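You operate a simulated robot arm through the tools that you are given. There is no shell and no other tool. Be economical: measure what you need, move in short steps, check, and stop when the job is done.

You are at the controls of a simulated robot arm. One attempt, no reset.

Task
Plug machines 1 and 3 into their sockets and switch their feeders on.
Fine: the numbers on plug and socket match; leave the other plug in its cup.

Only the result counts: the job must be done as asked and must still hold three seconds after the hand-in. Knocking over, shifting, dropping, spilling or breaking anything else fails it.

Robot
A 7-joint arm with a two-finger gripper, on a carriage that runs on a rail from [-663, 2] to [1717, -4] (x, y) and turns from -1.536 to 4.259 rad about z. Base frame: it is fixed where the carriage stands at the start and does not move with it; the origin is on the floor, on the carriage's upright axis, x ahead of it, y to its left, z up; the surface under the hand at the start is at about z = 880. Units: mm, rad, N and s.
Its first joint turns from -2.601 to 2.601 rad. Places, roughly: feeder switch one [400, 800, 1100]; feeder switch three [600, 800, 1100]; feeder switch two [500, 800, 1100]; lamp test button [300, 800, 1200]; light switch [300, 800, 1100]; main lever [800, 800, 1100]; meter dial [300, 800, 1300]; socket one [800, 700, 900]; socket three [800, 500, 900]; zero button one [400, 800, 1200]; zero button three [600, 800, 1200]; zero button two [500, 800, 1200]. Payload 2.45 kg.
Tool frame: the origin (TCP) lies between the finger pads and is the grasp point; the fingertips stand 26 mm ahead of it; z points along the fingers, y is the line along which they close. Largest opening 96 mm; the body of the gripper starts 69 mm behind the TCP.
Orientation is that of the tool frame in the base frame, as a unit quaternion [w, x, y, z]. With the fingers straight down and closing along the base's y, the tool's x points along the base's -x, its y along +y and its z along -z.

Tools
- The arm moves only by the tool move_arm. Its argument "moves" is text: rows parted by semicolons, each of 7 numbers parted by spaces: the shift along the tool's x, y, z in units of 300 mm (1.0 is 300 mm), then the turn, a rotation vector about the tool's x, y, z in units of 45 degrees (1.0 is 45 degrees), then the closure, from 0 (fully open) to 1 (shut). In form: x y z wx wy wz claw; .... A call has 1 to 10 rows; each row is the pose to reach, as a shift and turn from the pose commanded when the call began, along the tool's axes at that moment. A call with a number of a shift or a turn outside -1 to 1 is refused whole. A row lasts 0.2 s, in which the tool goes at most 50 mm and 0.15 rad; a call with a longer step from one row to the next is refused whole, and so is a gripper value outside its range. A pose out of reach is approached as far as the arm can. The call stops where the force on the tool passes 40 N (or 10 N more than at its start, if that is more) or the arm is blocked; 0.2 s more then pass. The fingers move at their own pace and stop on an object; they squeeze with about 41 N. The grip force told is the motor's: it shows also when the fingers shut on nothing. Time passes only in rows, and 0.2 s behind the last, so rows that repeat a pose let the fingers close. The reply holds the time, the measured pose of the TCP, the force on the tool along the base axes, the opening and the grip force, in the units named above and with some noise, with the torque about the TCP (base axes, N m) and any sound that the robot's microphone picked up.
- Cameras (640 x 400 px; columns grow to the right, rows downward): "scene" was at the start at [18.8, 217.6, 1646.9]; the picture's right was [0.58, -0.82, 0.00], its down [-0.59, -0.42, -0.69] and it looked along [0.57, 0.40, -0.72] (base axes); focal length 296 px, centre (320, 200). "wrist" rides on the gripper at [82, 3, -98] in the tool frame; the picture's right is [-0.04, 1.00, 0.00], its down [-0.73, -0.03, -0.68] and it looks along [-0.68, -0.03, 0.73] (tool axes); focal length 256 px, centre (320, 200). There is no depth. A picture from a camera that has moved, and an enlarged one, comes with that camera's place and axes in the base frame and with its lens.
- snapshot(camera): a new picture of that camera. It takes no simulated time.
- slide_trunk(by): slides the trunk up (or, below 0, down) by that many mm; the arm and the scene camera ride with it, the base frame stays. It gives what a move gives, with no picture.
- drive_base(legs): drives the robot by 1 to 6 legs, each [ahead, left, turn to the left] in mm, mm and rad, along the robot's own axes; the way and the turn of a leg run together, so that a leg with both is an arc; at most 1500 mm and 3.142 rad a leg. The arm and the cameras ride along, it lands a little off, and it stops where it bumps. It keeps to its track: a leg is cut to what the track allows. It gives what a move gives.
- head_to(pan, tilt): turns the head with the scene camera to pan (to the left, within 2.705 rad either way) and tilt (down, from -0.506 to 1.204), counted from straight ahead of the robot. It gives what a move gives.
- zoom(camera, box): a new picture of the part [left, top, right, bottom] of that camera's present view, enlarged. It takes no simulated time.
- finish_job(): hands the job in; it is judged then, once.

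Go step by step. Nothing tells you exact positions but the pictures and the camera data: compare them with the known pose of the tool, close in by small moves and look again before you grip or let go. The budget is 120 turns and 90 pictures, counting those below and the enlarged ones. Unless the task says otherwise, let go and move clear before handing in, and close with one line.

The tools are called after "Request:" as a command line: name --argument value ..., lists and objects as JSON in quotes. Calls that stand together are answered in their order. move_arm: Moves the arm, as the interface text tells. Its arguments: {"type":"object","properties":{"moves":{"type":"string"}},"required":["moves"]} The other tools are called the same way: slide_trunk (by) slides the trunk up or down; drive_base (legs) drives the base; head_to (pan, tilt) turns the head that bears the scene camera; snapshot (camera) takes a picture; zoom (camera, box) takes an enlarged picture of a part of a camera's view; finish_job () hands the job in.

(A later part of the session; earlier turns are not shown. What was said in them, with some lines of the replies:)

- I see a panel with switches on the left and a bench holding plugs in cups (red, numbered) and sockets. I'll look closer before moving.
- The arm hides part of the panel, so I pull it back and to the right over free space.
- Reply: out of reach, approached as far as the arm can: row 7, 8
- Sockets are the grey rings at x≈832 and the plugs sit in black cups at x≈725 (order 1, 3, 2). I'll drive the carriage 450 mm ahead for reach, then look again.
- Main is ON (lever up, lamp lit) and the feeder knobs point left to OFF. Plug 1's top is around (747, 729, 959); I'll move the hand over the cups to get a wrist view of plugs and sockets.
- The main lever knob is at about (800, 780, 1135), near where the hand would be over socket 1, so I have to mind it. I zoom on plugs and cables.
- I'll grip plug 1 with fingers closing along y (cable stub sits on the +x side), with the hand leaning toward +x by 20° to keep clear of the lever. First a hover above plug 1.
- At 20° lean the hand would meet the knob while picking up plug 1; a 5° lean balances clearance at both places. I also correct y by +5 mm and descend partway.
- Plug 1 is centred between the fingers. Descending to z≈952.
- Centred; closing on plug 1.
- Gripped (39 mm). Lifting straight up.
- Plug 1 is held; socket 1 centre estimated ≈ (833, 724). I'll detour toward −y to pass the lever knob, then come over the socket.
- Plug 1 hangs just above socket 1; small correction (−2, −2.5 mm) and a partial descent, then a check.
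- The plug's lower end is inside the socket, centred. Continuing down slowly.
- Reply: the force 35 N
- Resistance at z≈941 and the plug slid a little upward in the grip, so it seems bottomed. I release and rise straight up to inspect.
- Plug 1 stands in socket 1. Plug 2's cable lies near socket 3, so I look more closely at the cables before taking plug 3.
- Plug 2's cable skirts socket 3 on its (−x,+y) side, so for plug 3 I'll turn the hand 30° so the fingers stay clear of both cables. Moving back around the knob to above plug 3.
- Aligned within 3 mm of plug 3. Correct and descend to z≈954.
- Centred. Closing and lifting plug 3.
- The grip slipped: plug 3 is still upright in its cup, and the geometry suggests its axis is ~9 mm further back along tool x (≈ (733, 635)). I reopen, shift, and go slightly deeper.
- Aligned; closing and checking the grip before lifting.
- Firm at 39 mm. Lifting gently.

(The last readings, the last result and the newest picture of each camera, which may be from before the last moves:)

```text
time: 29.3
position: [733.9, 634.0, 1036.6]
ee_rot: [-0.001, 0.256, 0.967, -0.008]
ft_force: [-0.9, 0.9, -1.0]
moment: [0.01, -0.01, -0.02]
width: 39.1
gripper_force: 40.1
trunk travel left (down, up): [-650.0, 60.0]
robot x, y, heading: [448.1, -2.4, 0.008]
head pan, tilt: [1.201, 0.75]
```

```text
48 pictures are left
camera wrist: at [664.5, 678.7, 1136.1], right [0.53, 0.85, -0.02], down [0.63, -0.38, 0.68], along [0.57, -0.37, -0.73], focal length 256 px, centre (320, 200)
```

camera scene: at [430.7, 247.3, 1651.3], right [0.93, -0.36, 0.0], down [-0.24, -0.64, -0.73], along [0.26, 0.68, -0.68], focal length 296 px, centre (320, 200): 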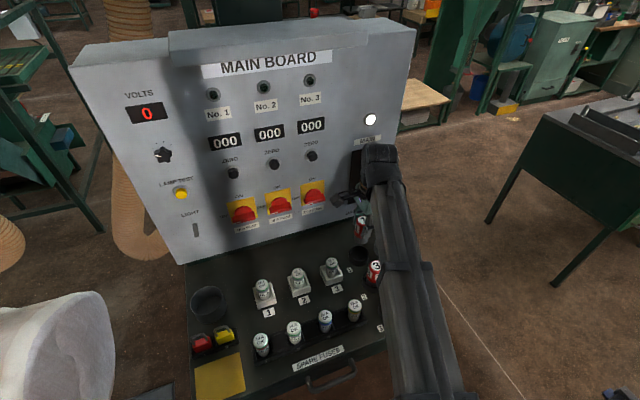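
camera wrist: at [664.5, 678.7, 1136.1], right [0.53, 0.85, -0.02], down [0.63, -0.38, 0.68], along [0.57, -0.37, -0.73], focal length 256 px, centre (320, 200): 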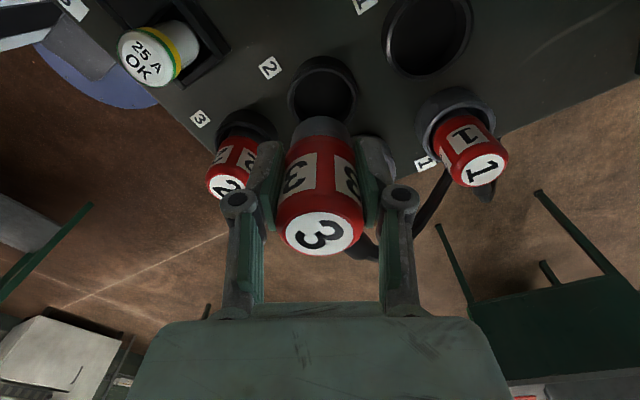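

Plug 3 is held. Going +x first, then −y to hover near socket 3.

Request:
move_arm --moves "0 0 -0.067 0 0 0 0.9; -0.07 0.04 -0.067 0 0 0 0.9; -0.14 0.08 -0.067 0 0 0 0.9; -0.21 0.12 -0.067 0 0 0 0.9; -0.275 0.157 -0.067 0 0 0 0.9; -0.316 0.086 -0.067 0 0 0 0.9; -0.357 0.015 -0.067 0 0 0 0.9; -0.397 -0.056 -0.067 0 0 0 0.9; -0.437 -0.127 -0.067 0 0 0 0.9; -0.437 -0.127 -0.067 0 0 0 0.9"

Request:
snapshot --camera "wrist"

Request:
snapshot --camera "scene"

```text
time: 31.5
position: [829.6, 533.3, 1057.6]
ee_rot: [-0.001, 0.255, 0.967, -0.008]
ft_force: [-0.2, 0.1, -1.6]
moment: [0.03, 0.01, 0.0]
width: 39.2
gripper_force: 41.1
trunk travel left (down, up): [-650.0, 60.0]
robot x, y, heading: [451.2, -4.9, 0.004]
head pan, tilt: [1.201, 0.75]
```

```text
47 pictures are left
camera wrist: at [760.0, 578.8, 1156.7], right [0.53, 0.85, -0.02], down [0.63, -0.38, 0.68], along [0.57, -0.37, -0.73], focal length 256 px, centre (320, 200)
```

wrist: 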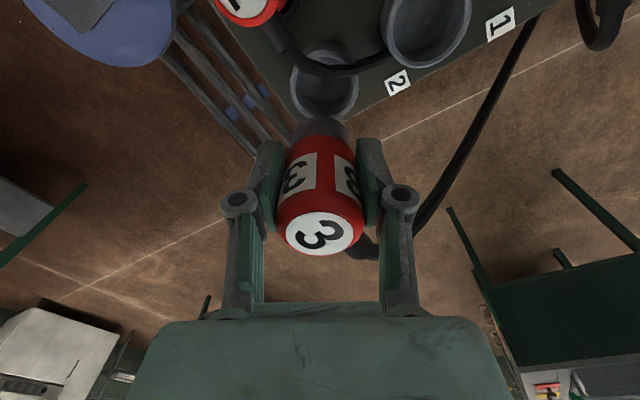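

```text
46 pictures are left
camera scene: at [430.8, 247.1, 1651.3], right [0.93, -0.36, 0.0], down [-0.24, -0.64, -0.73], along [0.26, 0.68, -0.68], focal length 296 px, centre (320, 200)
```

scene: 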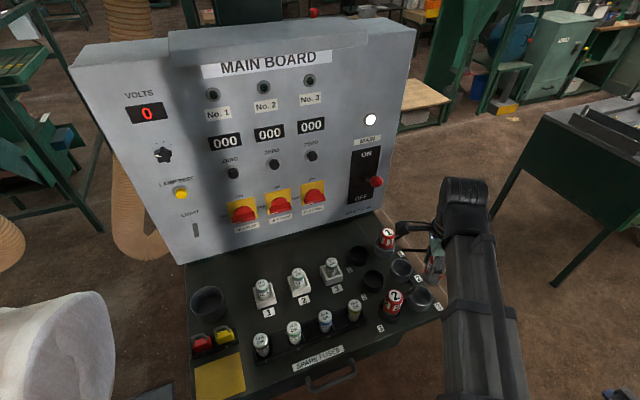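

Socket 3 centre ≈ (831, 535); plug 2's cable skirts its near rim, so I bias 2 mm away from it and descend partway.

Request:
move_arm --moves "-0.0073 0.004 0.05 0 0 0 0.9; -0.0073 0.004 0.1 0 0 0 0.9; -0.0073 0.004 0.15 0 0 0 0.9; -0.0073 0.004 0.2 0 0 0 0.9; -0.0073 0.004 0.24 0 0 0 0.9; -0.0073 0.004 0.24 0 0 0 0.9"

Request:
snapshot --camera "wrist"

Request:
zoom --camera "scene" --box '[360, 200, 480, 330]'

```text
time: 32.9
position: [829.8, 534.7, 987.3]
ee_rot: [-0.001, 0.256, 0.967, -0.007]
ft_force: [-0.5, -0.4, -1.6]
moment: [0.01, 0.04, 0.03]
width: 38.8
gripper_force: 41.3
trunk travel left (down, up): [-650.0, 60.0]
robot x, y, heading: [448.8, -2.0, 0.006]
head pan, tilt: [1.201, 0.75]
```

```text
45 pictures are left
camera wrist: at [761.9, 579.9, 1085.6], right [0.53, 0.85, -0.01], down [0.63, -0.38, 0.68], along [0.57, -0.37, -0.73], focal length 256 px, centre (320, 200)
```

wrist: 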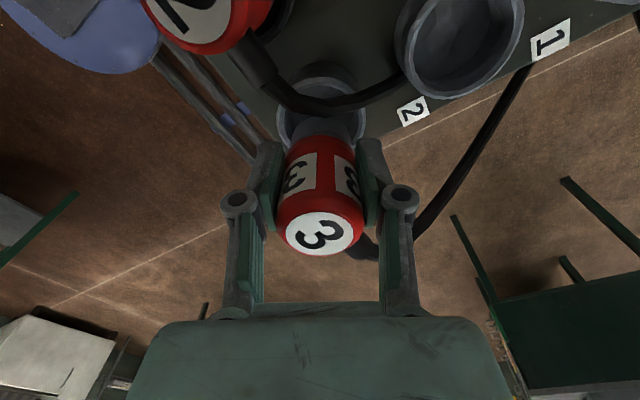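

```text
3.08 times, centred on (420, 265) of scene
camera zoom: at [430.8, 247.4, 1651.3], right [0.93, -0.36, 0.0], down [-0.24, -0.64, -0.73], along [0.26, 0.68, -0.68], focal length 912 px, centre (12, 0)
```

zoom: 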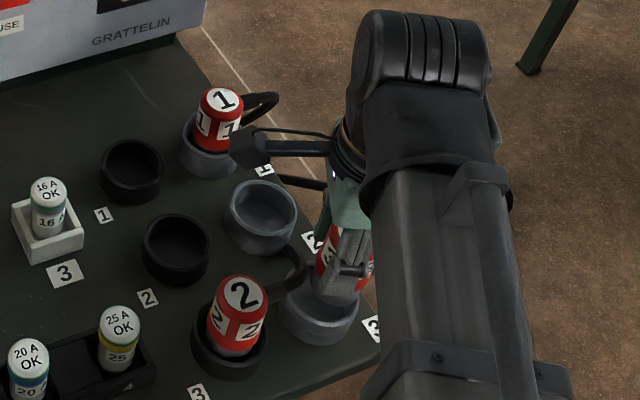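

The plug tip clears the cable narrowly. I bias another 1–2 mm away and descend in small steps.

Request:
move_arm --moves "-0.004 -0.001 0.02 0 0 0 0.9; -0.004 -0.001 0.04 0 0 0 0.9; -0.004 -0.001 0.06 0 0 0 0.9; -0.004 -0.001 0.08 0 0 0 0.9; -0.004 -0.001 0.08 0 0 0 0.9"

Request:
snapshot --camera "wrist"

Request:
zoom --camera "scene" --box '[360, 200, 480, 330]'

```text
time: 34.1
position: [831.7, 532.7, 964.2]
ee_rot: [-0.001, 0.256, 0.967, -0.005]
ft_force: [-1.8, 9.8, 28.2]
moment: [0.06, -0.37, 0.12]
width: 39.2
gripper_force: 41.1
trunk travel left (down, up): [-650.0, 60.0]
robot x, y, heading: [447.7, -1.9, 0.006]
head pan, tilt: [1.201, 0.75]
```

```text
43 pictures are left
camera wrist: at [762.0, 578.5, 1063.0], right [0.53, 0.85, -0.01], down [0.63, -0.38, 0.68], along [0.57, -0.37, -0.73], focal length 256 px, centre (320, 200)
```

wrist: 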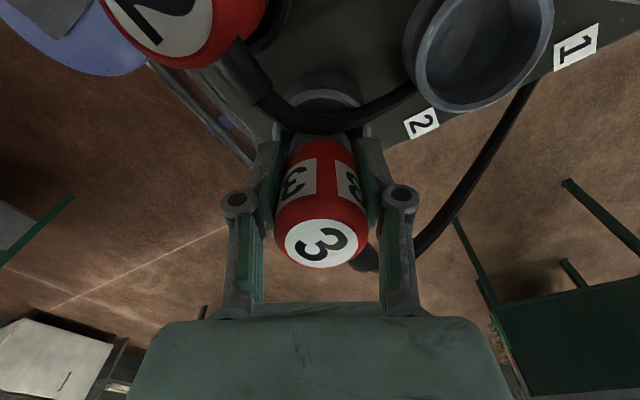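

```text
3.08 times, centred on (420, 265) of scene
camera zoom: at [428.8, 246.2, 1651.6], right [0.93, -0.36, 0.0], down [-0.24, -0.64, -0.73], along [0.26, 0.68, -0.68], focal length 912 px, centre (12, 0)
```

zoom: 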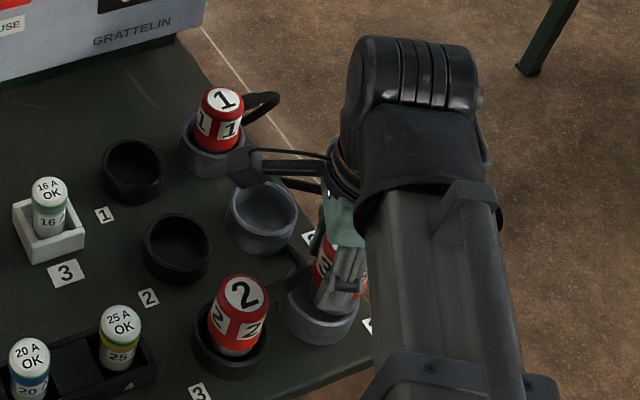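

The tip met the rim on the −y/+x side, confirming the socket centre nearer (826.5, 537). I lift a little, shift, and retry.

Request:
move_arm --moves "0 0 -0.05 0 0 0 0.9; 0.01 0.002 -0.05 0 0 0 0.9; 0.021 0.003 -0.05 0 0 0 0.9; 0.021 0.003 -0.05 0 0 0 0.9"

Request:
snapshot --camera "wrist"

Request:
zoom --camera "wrist" --box '[240, 30, 400, 150]'

```text
time: 35.1
position: [826.5, 537.6, 975.4]
ee_rot: [-0.001, 0.257, 0.966, -0.009]
ft_force: [0.3, -0.8, -1.9]
moment: [0.02, -0.01, -0.03]
width: 39.1
gripper_force: 41.1
trunk travel left (down, up): [-650.0, 60.0]
robot x, y, heading: [453.2, -1.3, 0.003]
head pan, tilt: [1.201, 0.75]
```

```text
41 pictures are left
camera wrist: at [757.7, 582.8, 1075.2], right [0.53, 0.85, -0.02], down [0.63, -0.38, 0.68], along [0.57, -0.37, -0.73], focal length 256 px, centre (320, 200)
```

wrist: 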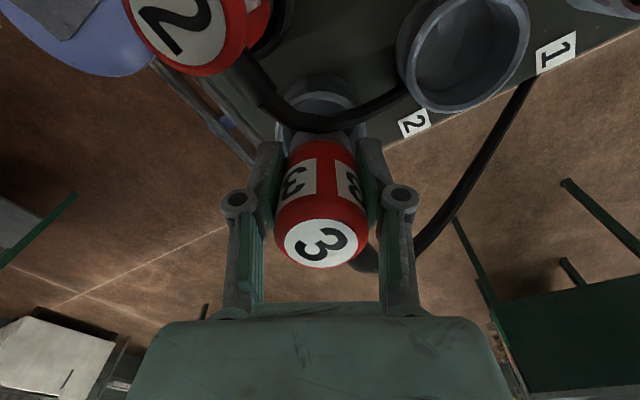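

```text
3.33 times, centred on (320, 90) of wrist
camera zoom: at [757.7, 582.8, 1075.2], right [0.53, 0.85, -0.02], down [0.63, -0.38, 0.68], along [0.57, -0.37, -0.73], focal length 853 px, centre (320, 567)
```

zoom: 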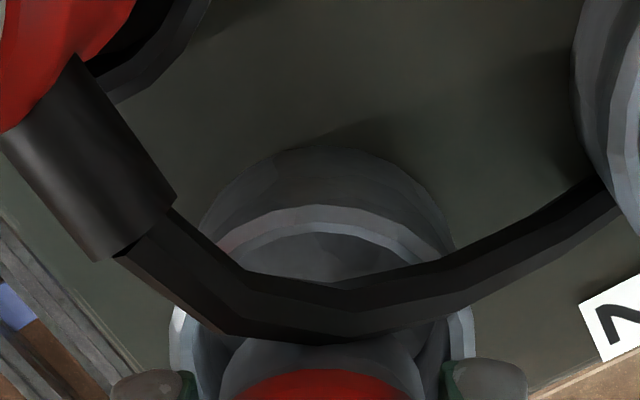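

Moment/force signs point to contact at the +x/−y side, so the present spot (826.5, 537.6) should be better. Descending in fine steps.

Request:
move_arm --moves "0 0 0.02 0 0 0 0.9; 0 0 0.035 0 0 0 0.9; 0 0 0.05 0 0 0 0.9; 0 0 0.06 0 0 0 0.9; 0 0 0.07 0 0 0 0.9"

Request:
zoom --camera "scene" --box '[360, 200, 480, 330]'

```text
time: 36.3
position: [826.8, 537.0, 954.8]
ee_rot: [-0.002, 0.256, 0.967, -0.008]
ft_force: [-0.2, -0.8, -0.8]
moment: [0.01, 0.02, 0.02]
width: 39.1
gripper_force: 41.2
trunk travel left (down, up): [-650.0, 60.0]
robot x, y, heading: [450.4, -0.5, 0.007]
head pan, tilt: [1.201, 0.75]
```

```text
3.08 times, centred on (420, 265) of scene
camera zoom: at [430.7, 247.3, 1651.3], right [0.93, -0.36, 0.0], down [-0.24, -0.64, -0.73], along [0.26, 0.68, -0.68], focal length 912 px, centre (12, 0)
```

zoom: 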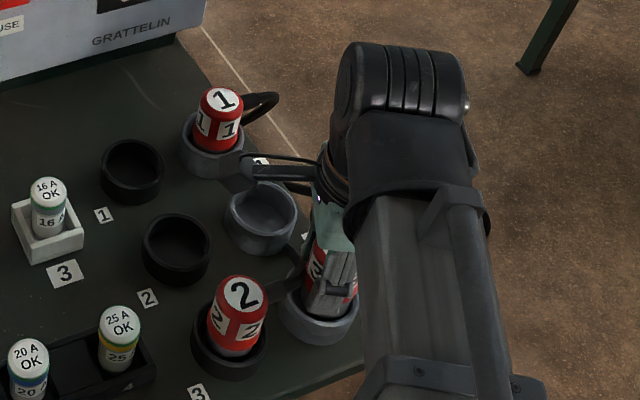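

It is entering freely. Continuing down in small steps.

Request:
move_arm --moves "0 0 0.015 0 0 0 0.9; 0 0 0.03 0 0 0 0.9; 0 0 0.045 0 0 0 0.9; 0 0 0.06 0 0 0 0.9; 0 0 0.07 0 0 0 0.9"

Request:
snapshot --camera "wrist"

Request:
zoom --camera "scene" --box '[360, 200, 480, 330]'

```text
time: 37.6
position: [827.2, 535.6, 940.3]
ee_rot: [0.0, 0.255, 0.967, -0.003]
ft_force: [-3.0, -4.0, 23.5]
moment: [0.53, -0.15, 0.01]
width: 39.4
gripper_force: 40.7
trunk travel left (down, up): [-650.0, 60.0]
robot x, y, heading: [445.5, 1.2, 0.005]
head pan, tilt: [1.201, 0.75]
stopped in row 5: the force on the tool passed its limit at 43 N (the readings are from after the stop); the commanded pose is now the measured one
```

```text
38 pictures are left
camera wrist: at [757.3, 580.0, 1038.9], right [0.53, 0.85, 0.0], down [0.62, -0.39, 0.68], along [0.58, -0.36, -0.73], focal length 256 px, centre (320, 200)
```

wrist: 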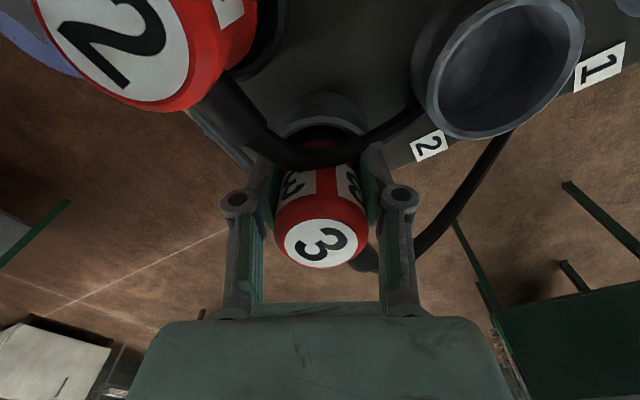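

```text
3.08 times, centred on (420, 265) of scene
camera zoom: at [429.0, 244.8, 1651.9], right [0.93, -0.36, 0.0], down [-0.24, -0.64, -0.73], along [0.26, 0.68, -0.68], focal length 912 px, centre (12, 0)
```

zoom: 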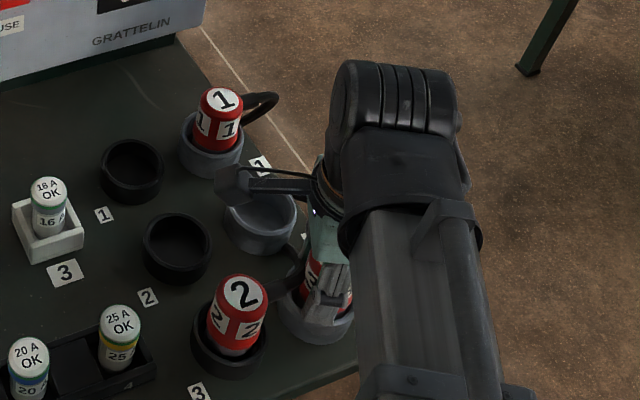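

The upper finger's tip touched the socket rim (z≈914); the plug should drop the last bit. I raise 2 mm, open gently and rise to inspect.

Request:
move_arm --moves "0 0 -0.01 0 0 0 0.9; 0 0 -0.01 0 0 0 0.6; 0 0 -0.01 0 0 0 0.42; 0 0 -0.01 0 0 0 0.42; 0 0 -0.09 0 0 0 0.42; 0 0 -0.17 0 0 0 0.42; 0 0 -0.25 0 0 0 0.42; 0 0 -0.35 0 0 0 0.42; 0 0 -0.35 0 0 0 0.42"

Request:
snapshot --camera "wrist"

Request:
zoom --camera "scene" --box '[360, 200, 480, 330]'

```text
time: 39.6
position: [827.1, 538.6, 1043.4]
ee_rot: [0.001, 0.256, 0.967, -0.005]
ft_force: [-0.4, 0.1, 0.5]
moment: [0.01, -0.03, -0.02]
width: 55.7
gripper_force: 0.1
trunk travel left (down, up): [-650.0, 60.0]
robot x, y, heading: [447.1, -2.3, 0.009]
head pan, tilt: [1.201, 0.75]
```

```text
36 pictures are left
camera wrist: at [758.6, 582.3, 1142.2], right [0.53, 0.85, -0.01], down [0.62, -0.38, 0.68], along [0.57, -0.37, -0.73], focal length 256 px, centre (320, 200)
```

wrist: 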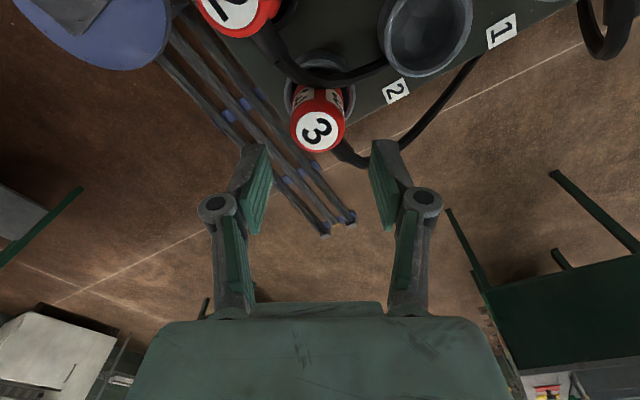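

```text
3.08 times, centred on (420, 265) of scene
camera zoom: at [430.6, 247.1, 1651.3], right [0.93, -0.36, 0.0], down [-0.24, -0.64, -0.73], along [0.26, 0.68, -0.68], focal length 912 px, centre (12, 0)
```

zoom: 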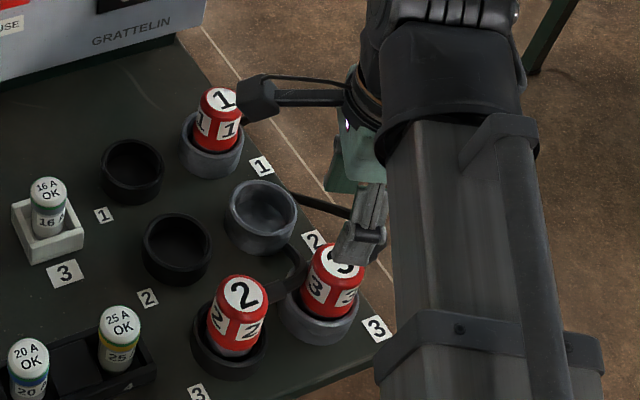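

Plug 3 stands in socket 3. I press lightly on its top with closed fingers to make sure it is seated.

Request:
move_arm --moves "0 0 0 0 0 0 0.8; 0 0 0 0 0 0 1; 0 0 0.04 0 0 0 1; 0 0 0.08 0 0 0 1; 0 0 0.095 0 0 0 1; 0 0 0.11 0 0 0 1; 0 0 0.12 0 0 0 1; 0 0 0.13 0 0 0 1"

```text
time: 41.4
position: [828.9, 537.6, 1003.5]
ee_rot: [0.0, 0.256, 0.967, -0.003]
ft_force: [0.0, 0.0, 0.9]
moment: [-0.02, -0.03, 0.01]
width: 0.3
gripper_force: 28.5
trunk travel left (down, up): [-650.0, 60.0]
robot x, y, heading: [451.7, 0.1, 0.004]
head pan, tilt: [1.201, 0.75]
```

Request:
move_arm --moves "0 0 0.01 0 0 0 1; 0 0 0.02 0 0 0 1; 0 0 0.03 0 0 0 1; 0 0 0.04 0 0 0 1"

```text
time: 42.4
position: [828.8, 538.5, 993.6]
ee_rot: [0.0, 0.256, 0.967, -0.003]
ft_force: [-0.3, 1.5, 15.7]
moment: [0.05, -0.02, -0.01]
width: 6.1
gripper_force: 29.1
trunk travel left (down, up): [-650.0, 60.0]
robot x, y, heading: [447.6, -0.3, 0.006]
head pan, tilt: [1.201, 0.75]
```

Request:
move_arm --moves "0 0 0.008 0 0 0 1; 0 0 0.015 0 0 0 1; 0 0 0.015 0 0 0 1"

```text
time: 42.9
position: [828.8, 538.5, 992.6]
ee_rot: [0.001, 0.256, 0.967, 0.0]
ft_force: [0.3, -1.1, 21.5]
moment: [-0.04, -0.04, -0.01]
width: 5.8
gripper_force: 28.5
trunk travel left (down, up): [-650.0, 60.0]
robot x, y, heading: [449.1, -0.9, 0.006]
head pan, tilt: [1.201, 0.75]
stopped in row 2: the force on the tool passed its limit at 44 N (the readings are from after the stop); the commanded pose is now the measured one
```

Plug 3 is rigidly seated (44 N, no further travel). Now up and away toward the front of the panel, undoing the yaw.

Request:
move_arm --moves "0 0 -0.15 0 0 0 1; 0 0 -0.3 0 0 0 0.8; 0 0 -0.43 0 0 -0.1 0.6; 0.12 -0.025 -0.43 0 0 -0.25 0.5; 0.25 -0.05 -0.43 0 0 -0.4 0.4; 0.38 -0.075 -0.43 0 0 -0.55 0.3; 0.5 -0.1 -0.43 0 0 -0.667 0.2; 0.62 -0.123 -0.43 0 0 -0.667 0.2; 0.62 -0.123 -0.43 0 0 -0.667 0.2"

Request:
snapshot --camera "scene"

```text
time: 44.9
position: [650.6, 601.7, 1119.5]
ee_rot: [0.0, -0.004, 1.0, -0.002]
ft_force: [0.2, -0.2, -0.7]
moment: [0.03, -0.05, -0.02]
width: 76.9
gripper_force: 0.1
trunk travel left (down, up): [-650.0, 60.0]
robot x, y, heading: [447.3, -0.7, 0.002]
head pan, tilt: [1.201, 0.75]
```

```text
34 pictures are left
camera scene: at [430.5, 247.3, 1651.3], right [0.93, -0.36, 0.0], down [-0.24, -0.64, -0.73], along [0.26, 0.68, -0.68], focal length 296 px, centre (320, 200)
```

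scene: 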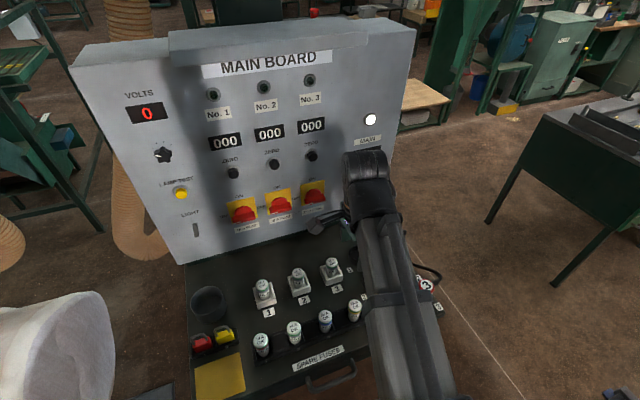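

Now pitching the hand toward the panel in two halves (rotation −90° about tool x).

Request:
move_arm --moves "0 0 0 -0.17 0 0 0.2; 0 0 0 -0.34 0 0 0.2; 0 0 0 -0.51 0 0 0.2; 0 0 0 -0.68 0 0 0.2; 0 0 0 -0.85 0 0 0.2; 0 0 0 -1 0 0 0.2; 0 0 0 -1 0 0 0.2"

Request:
move_arm --moves "0 0 0 -0.17 0 0 0.2; 0 0 0 -0.34 0 0 0.2; 0 0 0 -0.51 0 0 0.2; 0 0 0 -0.68 0 0 0.2; 0 0 0 -0.85 0 0 0.2; 0 0 0 -1 0 0 0.2; 0 0 0 -1 0 0 0.2"

Request:
snapshot --camera "wrist"

Request:
snapshot --camera "scene"

```text
time: 46.5
position: [649.7, 600.3, 1119.1]
ee_rot: [-0.001, -0.004, 0.924, 0.382]
ft_force: [-0.2, -0.2, -0.8]
moment: [-0.01, 0.0, -0.03]
width: 76.7
gripper_force: 0.0
trunk travel left (down, up): [-650.0, 60.0]
robot x, y, heading: [448.8, -4.3, 0.001]
head pan, tilt: [1.201, 0.75]
```

```text
time: 48.1
position: [667.8, 650.9, 1117.4]
ee_rot: [-0.002, -0.002, 0.708, 0.706]
ft_force: [0.3, 0.0, 0.9]
moment: [-0.02, -0.03, 0.01]
width: 76.7
gripper_force: 0.0
out of reach, approached as far as the arm can: row 2, 3, 4, 5, 6, 7
trunk travel left (down, up): [-650.0, 60.0]
robot x, y, heading: [450.3, 2.3, 0.003]
head pan, tilt: [1.201, 0.75]
```

```text
33 pictures are left
camera wrist: at [586.0, 552.6, 1120.9], right [0.04, 0.0, 1.0], down [0.74, -0.67, -0.03], along [0.67, 0.74, -0.03], focal length 256 px, centre (320, 200)
```

wrist: 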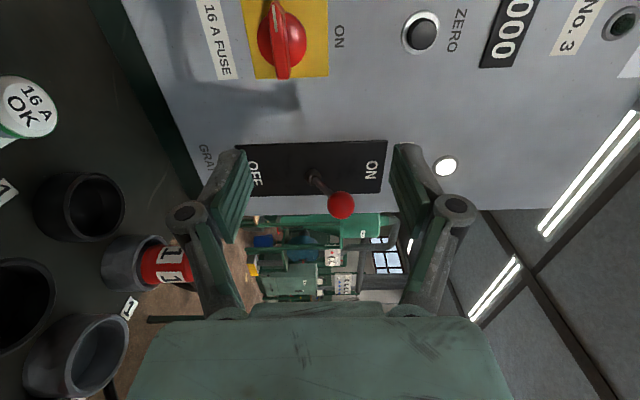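

```text
32 pictures are left
camera scene: at [430.7, 247.3, 1651.3], right [0.93, -0.36, 0.0], down [-0.24, -0.64, -0.73], along [0.26, 0.68, -0.68], focal length 296 px, centre (320, 200)
```

scene: 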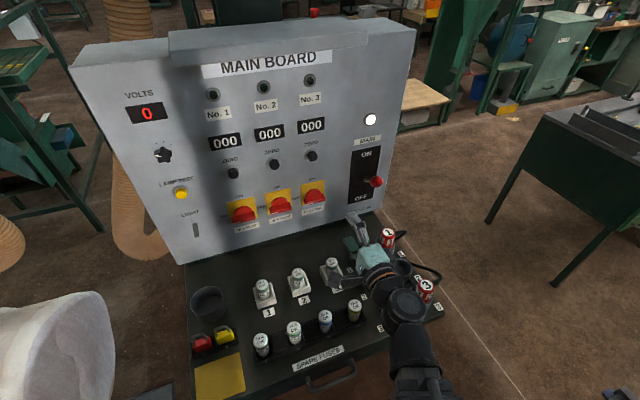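

The hand now faces the panel. Feeder knob 3's axis is about (632, ·, 1086); I move in front of it at y≈735.

Request:
move_arm --moves "0.03 -0.025 0.05 0 0 0 0.2; 0.06 -0.05 0.1 0 0 0 0.2; 0.09 -0.075 0.17 0 0 0 0.2; 0.12 -0.103 0.23 0 0 0 0.2; 0.12 -0.103 0.28 0 0 0 0.2; 0.12 -0.103 0.28 0 0 0 0.2"

Request:
snapshot --camera "wrist"

Request:
zoom --camera "scene" --box '[220, 140, 400, 260]'

```text
time: 49.5
position: [632.0, 734.7, 1084.7]
ee_rot: [-0.003, -0.002, 0.708, 0.706]
ft_force: [-0.2, 0.5, 0.4]
moment: [0.0, 0.04, 0.0]
width: 76.8
gripper_force: 0.1
trunk travel left (down, up): [-650.0, 60.0]
robot x, y, heading: [451.7, -1.6, 0.006]
head pan, tilt: [1.201, 0.75]
```

```text
31 pictures are left
camera wrist: at [551.2, 636.6, 1089.9], right [0.04, 0.0, 1.0], down [0.74, -0.67, -0.03], along [0.67, 0.74, -0.03], focal length 256 px, centre (320, 200)
```

wrist: 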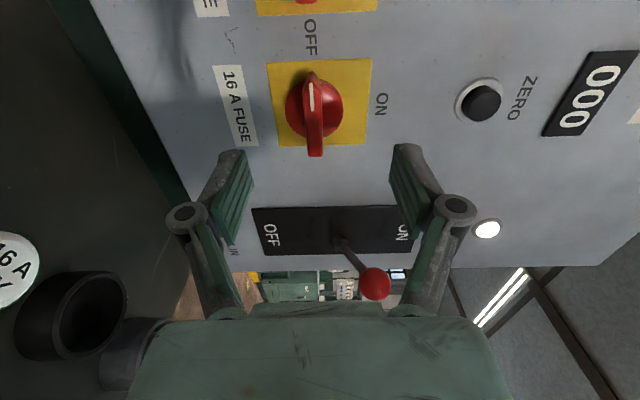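

```text
3.33 times, centred on (310, 200) of scene
camera zoom: at [430.7, 247.3, 1651.3], right [0.93, -0.36, 0.0], down [-0.24, -0.64, -0.73], along [0.26, 0.68, -0.68], focal length 988 px, centre (353, 200)
```

zoom: 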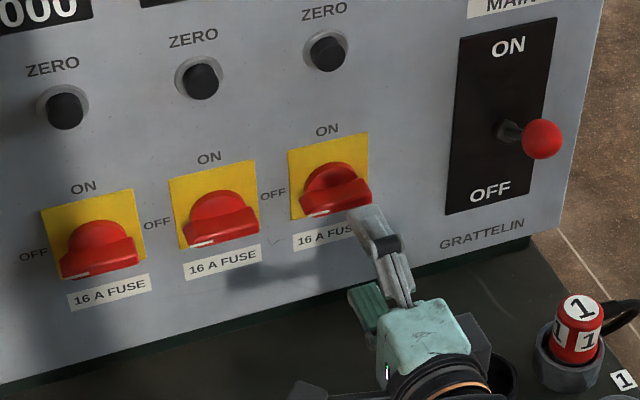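

Knob 3's bar is horizontal (OFF). I correct (−1.5 x, −4 z), narrow the fingers and approach to y≈793.

Request:
move_arm --moves "0.005 -0.012 0.05 0 0 0 0.4; 0.005 -0.012 0.1 0 0 0 0.55; 0.005 -0.012 0.15 0 0 0 0.6; 0.005 -0.012 0.193 0 0 0 0.6; 0.005 -0.012 0.193 0 0 0 0.6"

Request:
snapshot --camera "wrist"

Request:
zoom --camera "scene" --box '[260, 160, 380, 240]'

```text
time: 50.7
position: [629.7, 793.7, 1081.9]
ee_rot: [-0.003, -0.003, 0.708, 0.706]
ft_force: [-0.8, 0.0, 0.1]
moment: [-0.03, -0.01, 0.01]
width: 38.2
gripper_force: 0.1
trunk travel left (down, up): [-650.0, 60.0]
robot x, y, heading: [447.3, 1.6, 0.003]
head pan, tilt: [1.201, 0.75]
```

```text
29 pictures are left
camera wrist: at [548.3, 695.1, 1085.7], right [0.04, 0.0, 1.0], down [0.74, -0.67, -0.03], along [0.67, 0.74, -0.03], focal length 256 px, centre (320, 200)
```

wrist: 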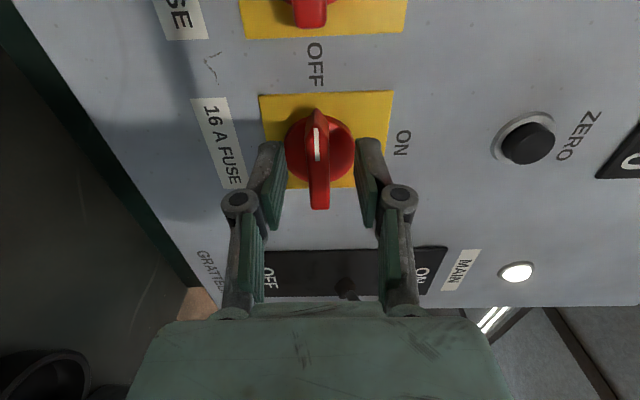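

```text
5.00 times, centred on (320, 200) of scene
camera zoom: at [430.7, 247.3, 1651.3], right [0.93, -0.36, 0.0], down [-0.24, -0.64, -0.73], along [0.26, 0.68, -0.68], focal length 1482 px, centre (320, 200)
```

zoom: 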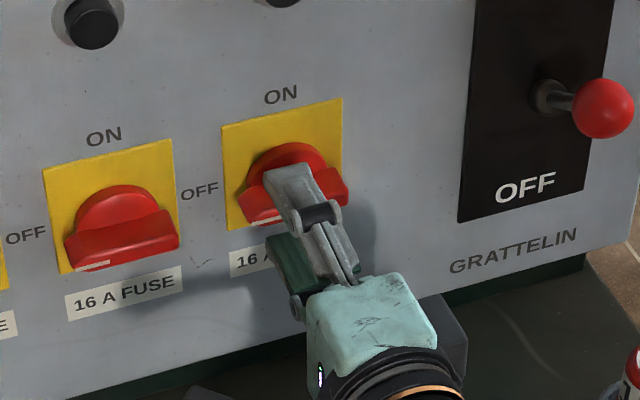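

Knob centred between the fingers. Advance 8 mm and close on the bar.

Request:
move_arm --moves "0 0 0.013 0 0 0 0.6; 0 0 0.027 0 0 0 0.6; 0 0 0.027 0 0 0 0.8; 0 0 0.027 0 0 0 0.95; 0 0 0.027 0 0 0 0.95; 0 0 0.027 0 0 0 0.95"

Request:
snapshot --camera "wrist"

```text
time: 52.1
position: [629.3, 802.4, 1080.4]
ee_rot: [-0.002, -0.002, 0.709, 0.705]
ft_force: [-3.0, -8.7, -19.3]
moment: [-0.47, 0.19, -0.42]
width: 13.0
gripper_force: 39.6
trunk travel left (down, up): [-650.0, 60.0]
robot x, y, heading: [449.1, -2.4, 0.002]
head pan, tilt: [1.201, 0.75]
```

```text
27 pictures are left
camera wrist: at [548.1, 703.7, 1084.8], right [0.04, 0.01, 1.0], down [0.74, -0.67, -0.03], along [0.67, 0.74, -0.03], focal length 256 px, centre (320, 200)
```

wrist: 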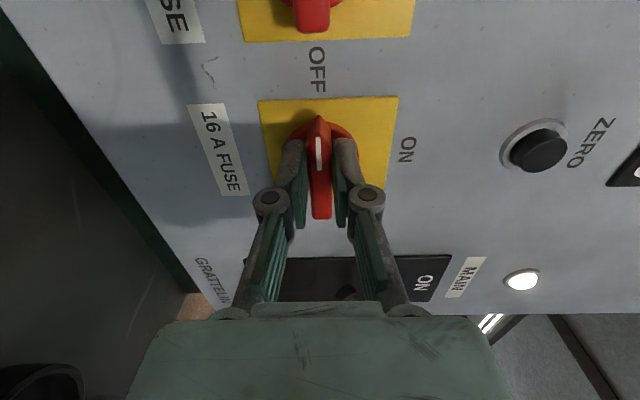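

Gripped the bar (13 mm); it sits ~2 mm lower than the hand. Turning clockwise 45° first.

Request:
move_arm --moves "0 -0.007 0 0 0 0 0.95; 0 -0.007 0 0 0 0.17 0.95; 0 -0.007 0 0 0 0.34 0.95; 0 -0.007 0 0 0 0.51 0.95; 0 -0.007 0 0 0 0.68 0.95; 0 -0.007 0 0 0 0.85 0.95; 0 -0.007 0 0 0 1 0.95"

Request:
snapshot --camera "wrist"

```text
time: 53.2
position: [630.6, 802.4, 1083.5]
ee_rot: [-0.163, 0.157, 0.688, 0.689]
ft_force: [-1.1, -1.6, 11.9]
moment: [-0.2, -0.13, -1.09]
width: 12.8
gripper_force: 39.2
trunk travel left (down, up): [-650.0, 60.0]
robot x, y, heading: [450.0, -1.3, -0.001]
head pan, tilt: [1.201, 0.75]
stopped in row 5: the force on the tool passed its limit at 43 N (the readings are from after the stop); the commanded pose is now the measured one
```

```text
26 pictures are left
camera wrist: at [559.0, 703.5, 1123.4], right [0.48, 0.0, 0.88], down [0.65, -0.67, -0.35], along [0.59, 0.74, -0.32], focal length 256 px, centre (320, 200)
```

wrist: 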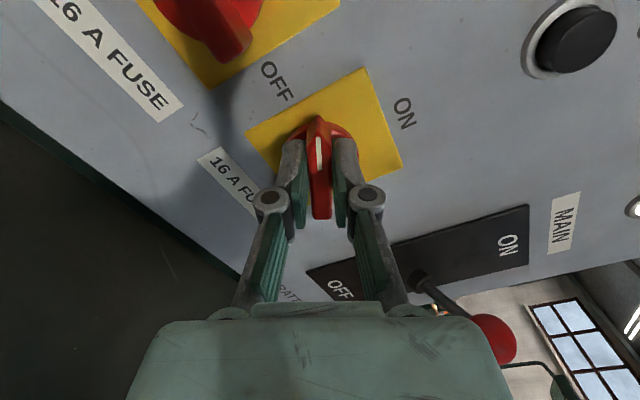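

The knob followed ~26°. I relieve the side force (up 2 mm) and continue in smaller turns.

Request:
move_arm --moves "0.003 0.006 0 0 0 0 0.95; 0.003 0.006 0 0 0 0.15 0.95; 0.003 0.006 0 0 0 0.3 0.95; 0.003 0.006 0 0 0 0.45 0.95; 0.003 0.006 0 0 0 0.45 0.95"

```text
time: 54.4
position: [633.2, 802.4, 1087.3]
ee_rot: [-0.282, 0.276, 0.65, 0.65]
ft_force: [11.7, -0.5, 21.0]
moment: [1.01, -0.21, 0.24]
width: 13.1
gripper_force: 39.3
trunk travel left (down, up): [-650.0, 60.0]
robot x, y, heading: [445.0, -2.5, 0.002]
head pan, tilt: [1.201, 0.75]
```

At 46°, forces show the pivot is ~9 mm further along the bar (≈(639, 1081)). I follow that arc for the remaining 44°.

Request:
move_arm --moves "0 0.01 0 0 0 0 0.95; -0.0005 0.014 0 0 0 0.15 0.95; -0.0015 0.018 0 0 0 0.31 0.95; -0.003 0.022 0 0 0 0.48 0.95; -0.005 0.026 0 0 0 0.65 0.95; -0.007 0.029 0 0 0 0.82 0.95; -0.009 0.031 0 0 0 0.98 0.95; -0.009 0.031 0 0 0 0.98 0.95"

Request:
snapshot --camera "wrist"

Request:
zoom --camera "scene" --box '[190, 60, 400, 240]'

```text
time: 56.2
position: [639.0, 802.7, 1089.0]
ee_rot: [0.505, -0.5, -0.499, -0.496]
ft_force: [3.6, -8.6, 6.5]
moment: [-0.02, -0.43, -0.06]
width: 12.9
gripper_force: 40.1
trunk travel left (down, up): [-650.0, 60.0]
robot x, y, heading: [450.5, -1.4, 0.002]
head pan, tilt: [1.201, 0.75]
```

```text
25 pictures are left
camera wrist: at [643.5, 704.1, 1171.7], right [1.0, 0.01, -0.05], down [-0.03, -0.68, -0.73], along [-0.04, 0.74, -0.68], focal length 256 px, centre (320, 200)
```

wrist: 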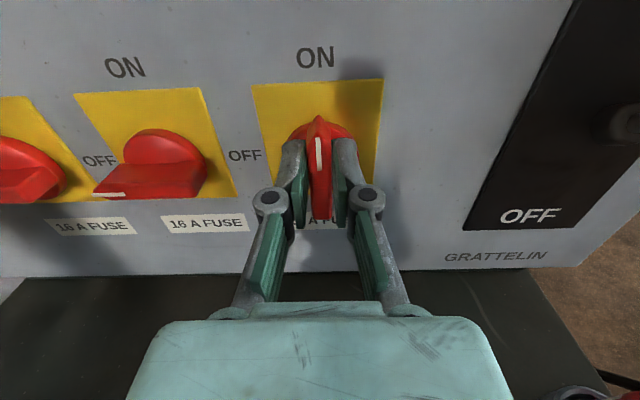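

```text
2.22 times, centred on (295, 150) of scene
camera zoom: at [431.2, 245.3, 1651.7], right [0.93, -0.36, 0.0], down [-0.24, -0.64, -0.73], along [0.26, 0.68, -0.68], focal length 658 px, centre (376, 311)
```

zoom: 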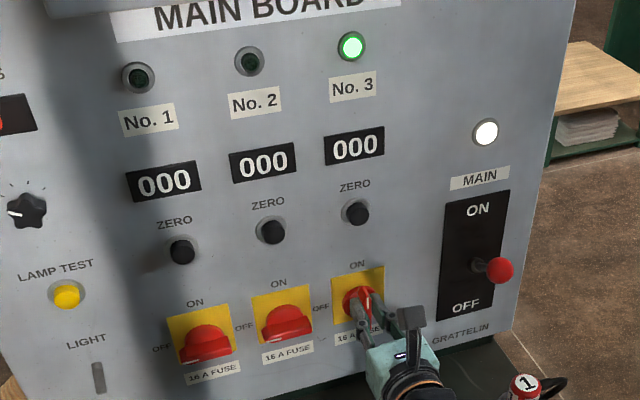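

Lamp No. 3 is green. Releasing, backing off 80 mm, and beginning to turn back.

Request:
move_arm --moves "0 0 0 0 0 0 0.7; 0 0 0 0 0 0 0.6; 0 0 0 0 0 0 0.6; 0 0 -0.07 0 0 0 0.6; 0 0 -0.15 0 0 0 0.6; 0 0 -0.27 0 0 0 0.6; 0 0 -0.27 0 0 0 0.6"

Request:
move_arm --moves "0 -0.1 0 0 0 -0.17 0.6; 0 -0.2 0 0 0 -0.34 0.6; 0 -0.3 0 0 0 -0.51 0.6; 0 -0.4 0 0 0 -0.68 0.6; 0 -0.5 0 0 0 -0.85 0.6; 0 -0.6 0 0 0 -1 0.6; 0 -0.667 0 0 0 -1 0.6; 0 -0.667 0 0 0 -1 0.6"

Request:
move_arm --moves "0 0 0 0 0 -0.17 0.6; 0 0 0 0 0 -0.34 0.6; 0 0 0 0 0 -0.51 0.6; 0 0 0 0 0 -0.68 0.6; 0 0 0 0 0 -0.85 0.6; 0 0 0 0 0 -1 0.6; 0 0 0 0 0 -1 0.6"

Request:
snapshot --camera "wrist"

Request:
snapshot --camera "scene"

```text
time: 57.8
position: [640.2, 720.8, 1089.4]
ee_rot: [0.505, -0.5, -0.499, -0.496]
ft_force: [0.1, 0.3, 0.5]
moment: [0.01, 0.03, 0.02]
width: 38.3
gripper_force: 0.1
trunk travel left (down, up): [-650.0, 60.0]
robot x, y, heading: [447.6, 1.9, 0.006]
head pan, tilt: [1.201, 0.75]
```

```text
time: 59.6
position: [475.3, 723.6, 1101.3]
ee_rot: [-0.287, 0.258, 0.662, 0.642]
ft_force: [0.7, 0.3, 0.1]
moment: [0.0, 0.01, -0.05]
width: 38.3
gripper_force: 0.0
out of reach, approached as far as the arm can: row 5, 6, 7
trunk travel left (down, up): [-650.0, 60.0]
robot x, y, heading: [445.6, 1.7, 0.009]
head pan, tilt: [1.201, 0.75]
```

```text
time: 61.2
position: [474.0, 724.9, 1102.0]
ee_rot: [-0.019, -0.016, 0.71, 0.704]
ft_force: [-0.5, 0.3, 0.4]
moment: [0.01, 0.01, 0.01]
width: 38.6
gripper_force: 0.0
out of reach, approached as far as the arm can: row 1, 2, 3, 4, 5, 6, 7
trunk travel left (down, up): [-650.0, 60.0]
robot x, y, heading: [450.7, -1.2, 0.007]
head pan, tilt: [1.201, 0.75]
```

```text
23 pictures are left
camera wrist: at [397.5, 623.0, 1108.2], right [0.05, 0.01, 1.0], down [0.76, -0.64, -0.03], along [0.64, 0.76, -0.04], focal length 256 px, centre (320, 200)
```

wrist: 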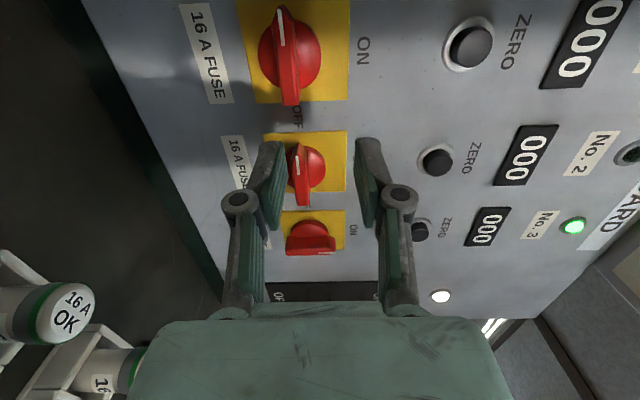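

```text
22 pictures are left
camera scene: at [430.7, 247.3, 1651.3], right [0.93, -0.36, 0.0], down [-0.24, -0.64, -0.73], along [0.26, 0.68, -0.68], focal length 296 px, centre (320, 200)
```

scene: 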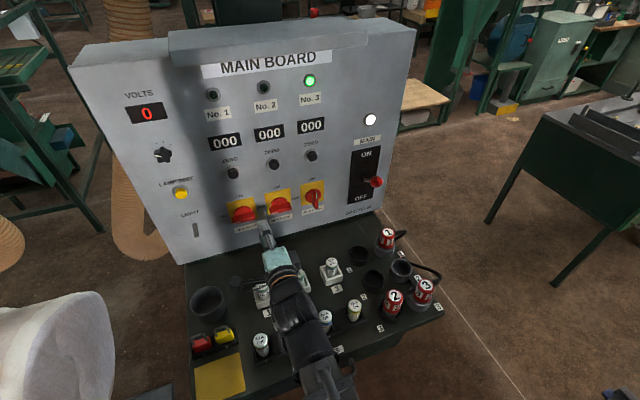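

Feeder 3 is on. For feeder 1 I need the same relative geometry, so I move the arm +x by 190 mm, then the carriage −x by 190 mm.

Request:
move_arm --moves "-0.12 0 0 0 0 0 0.6; -0.25 0 0 0 0 0 0.6; -0.38 0 0 0 0 0 0.6; -0.51 0 0 0 0 0 0.6; -0.633 0 0 0 0 0 0.6; -0.633 0 0 0 0 0 0.6"

Request:
drive_base --legs '[[-190, 0, 0]]'

Request:
snapshot --camera "wrist"

```text
time: 62.6
position: [631.0, 722.7, 1088.1]
ee_rot: [-0.006, 0.0, 0.706, 0.708]
ft_force: [-0.1, -0.4, -0.1]
moment: [-0.01, -0.03, -0.01]
width: 38.7
gripper_force: 0.1
out of reach, approached as far as the arm can: row 1
trunk travel left (down, up): [-650.0, 60.0]
robot x, y, heading: [451.5, 0.4, 0.008]
head pan, tilt: [1.201, 0.75]
```

```text
time: 64.2
position: [444.2, 721.5, 1088.1]
ee_rot: [-0.004, 0.002, 0.706, 0.708]
ft_force: [-0.3, -0.4, 0.1]
moment: [-0.01, 0.03, 0.02]
width: 38.6
gripper_force: 0.1
trunk travel left (down, up): [-650.0, 60.0]
robot x, y, heading: [260.9, 4.0, 0.003]
head pan, tilt: [1.201, 0.75]
```

```text
21 pictures are left
camera wrist: at [361.7, 624.4, 1093.0], right [0.05, 0.0, 1.0], down [0.73, -0.68, -0.04], along [0.68, 0.74, -0.03], focal length 256 px, centre (320, 200)
```

wrist: 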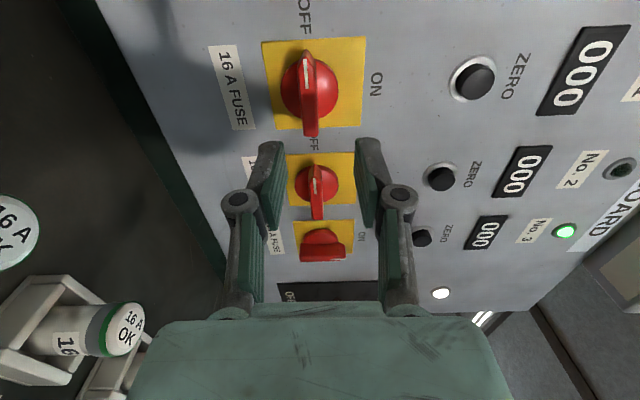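

Knob 1's pivot is about (437, ·, 1080). Moving in to y≈793.

Request:
move_arm --moves "0.012 -0.013 0.05 0 0 0 0.6; 0.023 -0.027 0.1 0 0 0 0.6; 0.023 -0.027 0.15 0 0 0 0.6; 0.023 -0.027 0.2 0 0 0 0.6; 0.023 -0.027 0.24 0 0 0 0.6; 0.023 -0.027 0.24 0 0 0 0.6"

Request:
snapshot --camera "wrist"

```text
time: 65.5
position: [437.6, 793.8, 1079.7]
ee_rot: [-0.003, 0.002, 0.707, 0.707]
ft_force: [0.8, -0.8, 0.0]
moment: [-0.01, 0.04, 0.06]
width: 38.5
gripper_force: 0.0
trunk travel left (down, up): [-650.0, 60.0]
robot x, y, heading: [256.0, -1.2, -0.001]
head pan, tilt: [1.201, 0.75]
```

```text
20 pictures are left
camera wrist: at [354.5, 695.7, 1085.2], right [0.05, 0.0, 1.0], down [0.73, -0.68, -0.04], along [0.68, 0.74, -0.03], focal length 256 px, centre (320, 200)
```

wrist: 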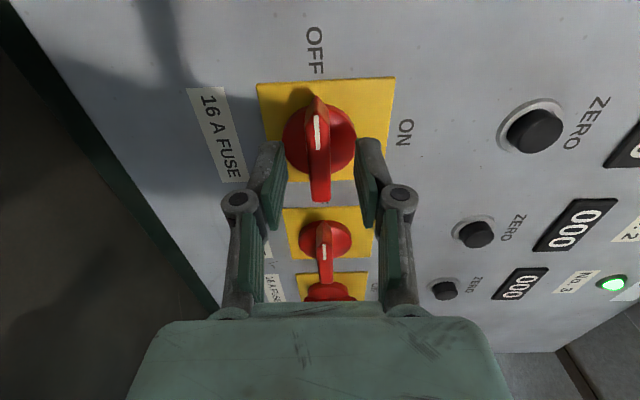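

Well aligned at the pivot. Advance and close on the bar.

Request:
move_arm --moves "0 -0.003 0.013 0 0 0 0.6; 0 -0.003 0.027 0 0 0 0.6; 0 -0.003 0.027 0 0 0 0.8; 0 -0.003 0.027 0 0 0 0.95; 0 -0.003 0.027 0 0 0 0.95; 0 -0.003 0.027 0 0 0 0.95"

```text
time: 67.0
position: [435.9, 802.7, 1080.0]
ee_rot: [-0.003, 0.003, 0.706, 0.708]
ft_force: [1.0, 2.8, 5.4]
moment: [0.11, -0.01, -0.2]
width: 12.9
gripper_force: 39.6
trunk travel left (down, up): [-650.0, 60.0]
robot x, y, heading: [261.4, 0.5, 0.004]
head pan, tilt: [1.201, 0.75]
```

Gripped with little side force. Turning 45° clockwise.

Request:
move_arm --moves "0 0.003 0 0 0 0.15 0.95; 0 0.003 0 0 0 0.3 0.95; 0 0.003 0 0 0 0.45 0.95; 0 0.003 0 0 0 0.6 0.95; 0 0.003 0 0 0 0.75 0.95; 0 0.003 0 0 0 0.9 0.95; 0 0.003 0 0 0 1 0.95"

```text
time: 68.5
position: [436.5, 801.8, 1081.9]
ee_rot: [-0.276, 0.273, 0.652, 0.652]
ft_force: [7.3, 5.5, 15.5]
moment: [1.08, -0.05, 0.54]
width: 12.8
gripper_force: 39.7
trunk travel left (down, up): [-650.0, 60.0]
robot x, y, heading: [257.5, -3.2, 0.002]
head pan, tilt: [1.201, 0.75]
```

Going well; continue the other 45° with a ~2–3 mm relief.

Request:
move_arm --moves "0 0.007 0 0 0 0.15 0.95; 0 0.01 0 0 0 0.3 0.95; 0 0.01 0 0 0 0.45 0.95; 0 0.01 0 0 0 0.6 0.95; 0 0.01 0 0 0 0.75 0.95; 0 0.01 0 0 0 0.9 0.95; 0 0.01 0 0 0 1 0.95; 0 0.01 0 0 0 1 0.95"

Request:
snapshot --camera "scene"

Request:
snapshot --camera "wrist"

```text
time: 70.3
position: [439.9, 801.7, 1081.7]
ee_rot: [0.503, -0.501, -0.498, -0.498]
ft_force: [2.4, -0.9, 4.7]
moment: [0.01, -0.44, -0.03]
width: 12.8
gripper_force: 39.5
trunk travel left (down, up): [-650.0, 60.0]
robot x, y, heading: [259.2, 2.4, -0.001]
head pan, tilt: [1.201, 0.75]
```

```text
19 pictures are left
camera scene: at [241.5, 247.1, 1651.4], right [0.93, -0.36, 0.0], down [-0.25, -0.64, -0.73], along [0.26, 0.68, -0.68], focal length 296 px, centre (320, 200)
```

scene: 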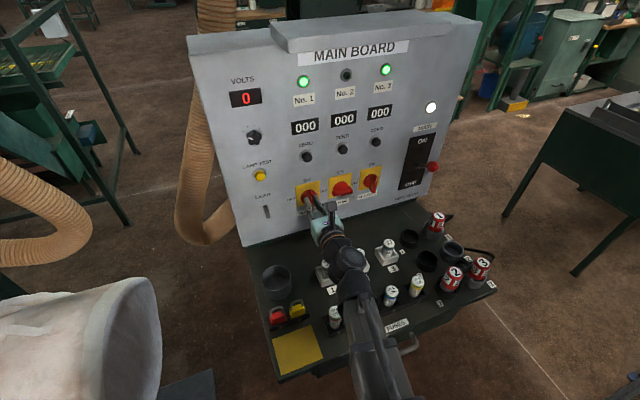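

```text
18 pictures are left
camera wrist: at [442.7, 704.1, 1165.1], right [1.0, 0.0, -0.05], down [-0.04, -0.68, -0.73], along [-0.03, 0.73, -0.68], focal length 256 px, centre (320, 200)
```

wrist: 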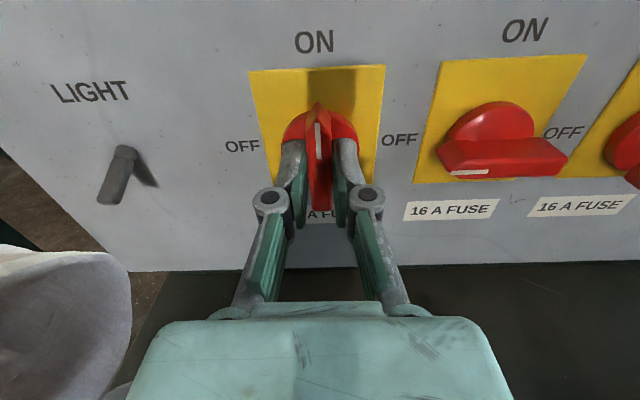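

Lamps No. 1 and No. 3 are both green. Releasing and backing away.

Request:
move_arm --moves "0 0 0 0 0 0 0.7; 0 0 0 0 0 0 0.6; 0 0 0 0 0 0 0.6; 0 0 -0.07 0 0 0 0.6; 0 0 -0.15 0 0 0 0.6; 0 0 -0.27 0 0 0 0.6; 0 0 -0.27 0 0 0 0.6"

Request:
zoom --camera "scene" --box '[230, 30, 450, 230]'

Request:
zoom --camera "scene" --box '[340, 200, 510, 330]'

```text
time: 72.0
position: [437.1, 721.6, 1082.1]
ee_rot: [0.502, -0.501, -0.498, -0.498]
ft_force: [0.0, 0.5, -0.4]
moment: [-0.05, 0.0, -0.03]
width: 38.4
gripper_force: 0.0
trunk travel left (down, up): [-650.0, 60.0]
robot x, y, heading: [255.9, -1.2, -0.002]
head pan, tilt: [1.201, 0.75]
```

```text
2.00 times, centred on (340, 130) of scene
camera zoom: at [241.5, 247.4, 1651.4], right [0.93, -0.36, 0.0], down [-0.25, -0.64, -0.73], along [0.26, 0.68, -0.68], focal length 593 px, centre (280, 340)
```

zoom: 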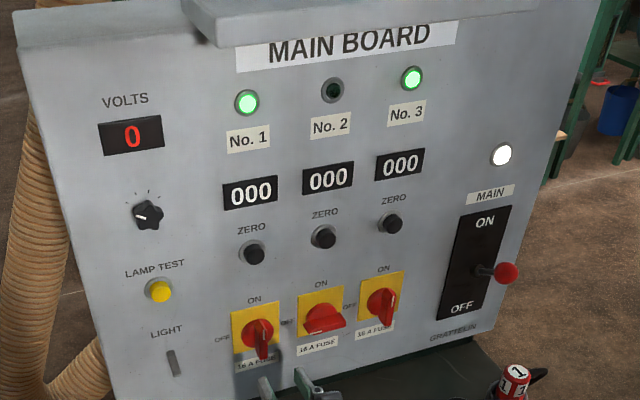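

```text
3.08 times, centred on (425, 265) of scene
camera zoom: at [241.5, 247.4, 1651.4], right [0.93, -0.36, 0.0], down [-0.25, -0.64, -0.73], along [0.26, 0.68, -0.68], focal length 912 px, centre (-3, 0)
```

zoom: 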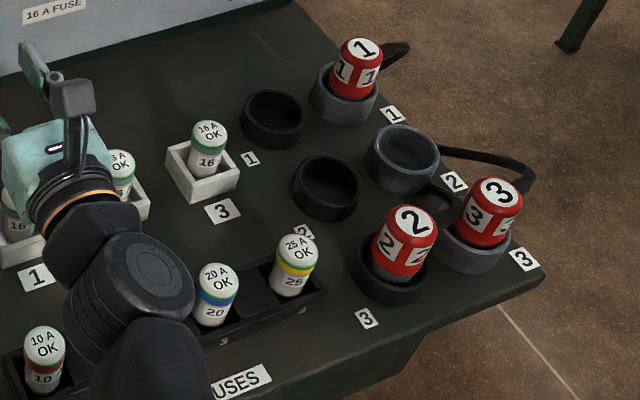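

Both feeders are on and plugs are in place with plug 2 in its cup. I raise the arm clear and take one last check of the fuses hidden by the wrist.

Request:
move_arm --moves "0.08 0 -0.02 0 0 0 0.6; 0.18 0 -0.04 0 0 0 0.6; 0.28 0 -0.06 0 0 0 0.6; 0.38 0 -0.08 0 0 0 0.6; 0.38 0 -0.08 0 0 0 0.6"

Request:
drive_base --legs '[[-250, 0, 0]]'

Request:
snapshot --camera "scene"

```text
time: 73.2
position: [439.4, 696.4, 1196.6]
ee_rot: [0.503, -0.502, -0.498, -0.498]
ft_force: [0.1, 0.0, -0.5]
moment: [-0.04, -0.01, 0.04]
width: 38.1
gripper_force: 0.1
trunk travel left (down, up): [-650.0, 60.0]
robot x, y, heading: [260.1, 0.3, 0.005]
head pan, tilt: [1.201, 0.75]
```

```text
time: 75.0
position: [190.0, 698.5, 1197.3]
ee_rot: [0.503, -0.501, -0.498, -0.498]
ft_force: [-0.4, 0.0, 0.1]
moment: [-0.04, -0.01, -0.01]
width: 38.3
gripper_force: 0.1
trunk travel left (down, up): [-650.0, 60.0]
robot x, y, heading: [9.9, -3.0, 0.003]
head pan, tilt: [1.201, 0.75]
```

```text
15 pictures are left
camera scene: at [-9.8, 248.4, 1651.3], right [0.93, -0.36, 0.0], down [-0.25, -0.64, -0.73], along [0.27, 0.68, -0.68], focal length 296 px, centre (320, 200)
```

scene: 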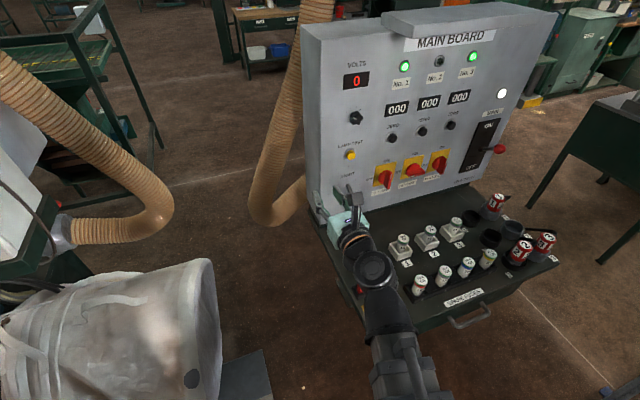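

All the fuses are in place, lamps 1 and 3 are green, plug 2 is still in its cup and the arm is clear. Handing in.

Request:
finish_job

```text
The job is handed in.
```

Machines 1 and 3 are plugged into their matching sockets and their feeders are on (lamps No. 1 and No. 3 green), with plug 2 left in its cup.
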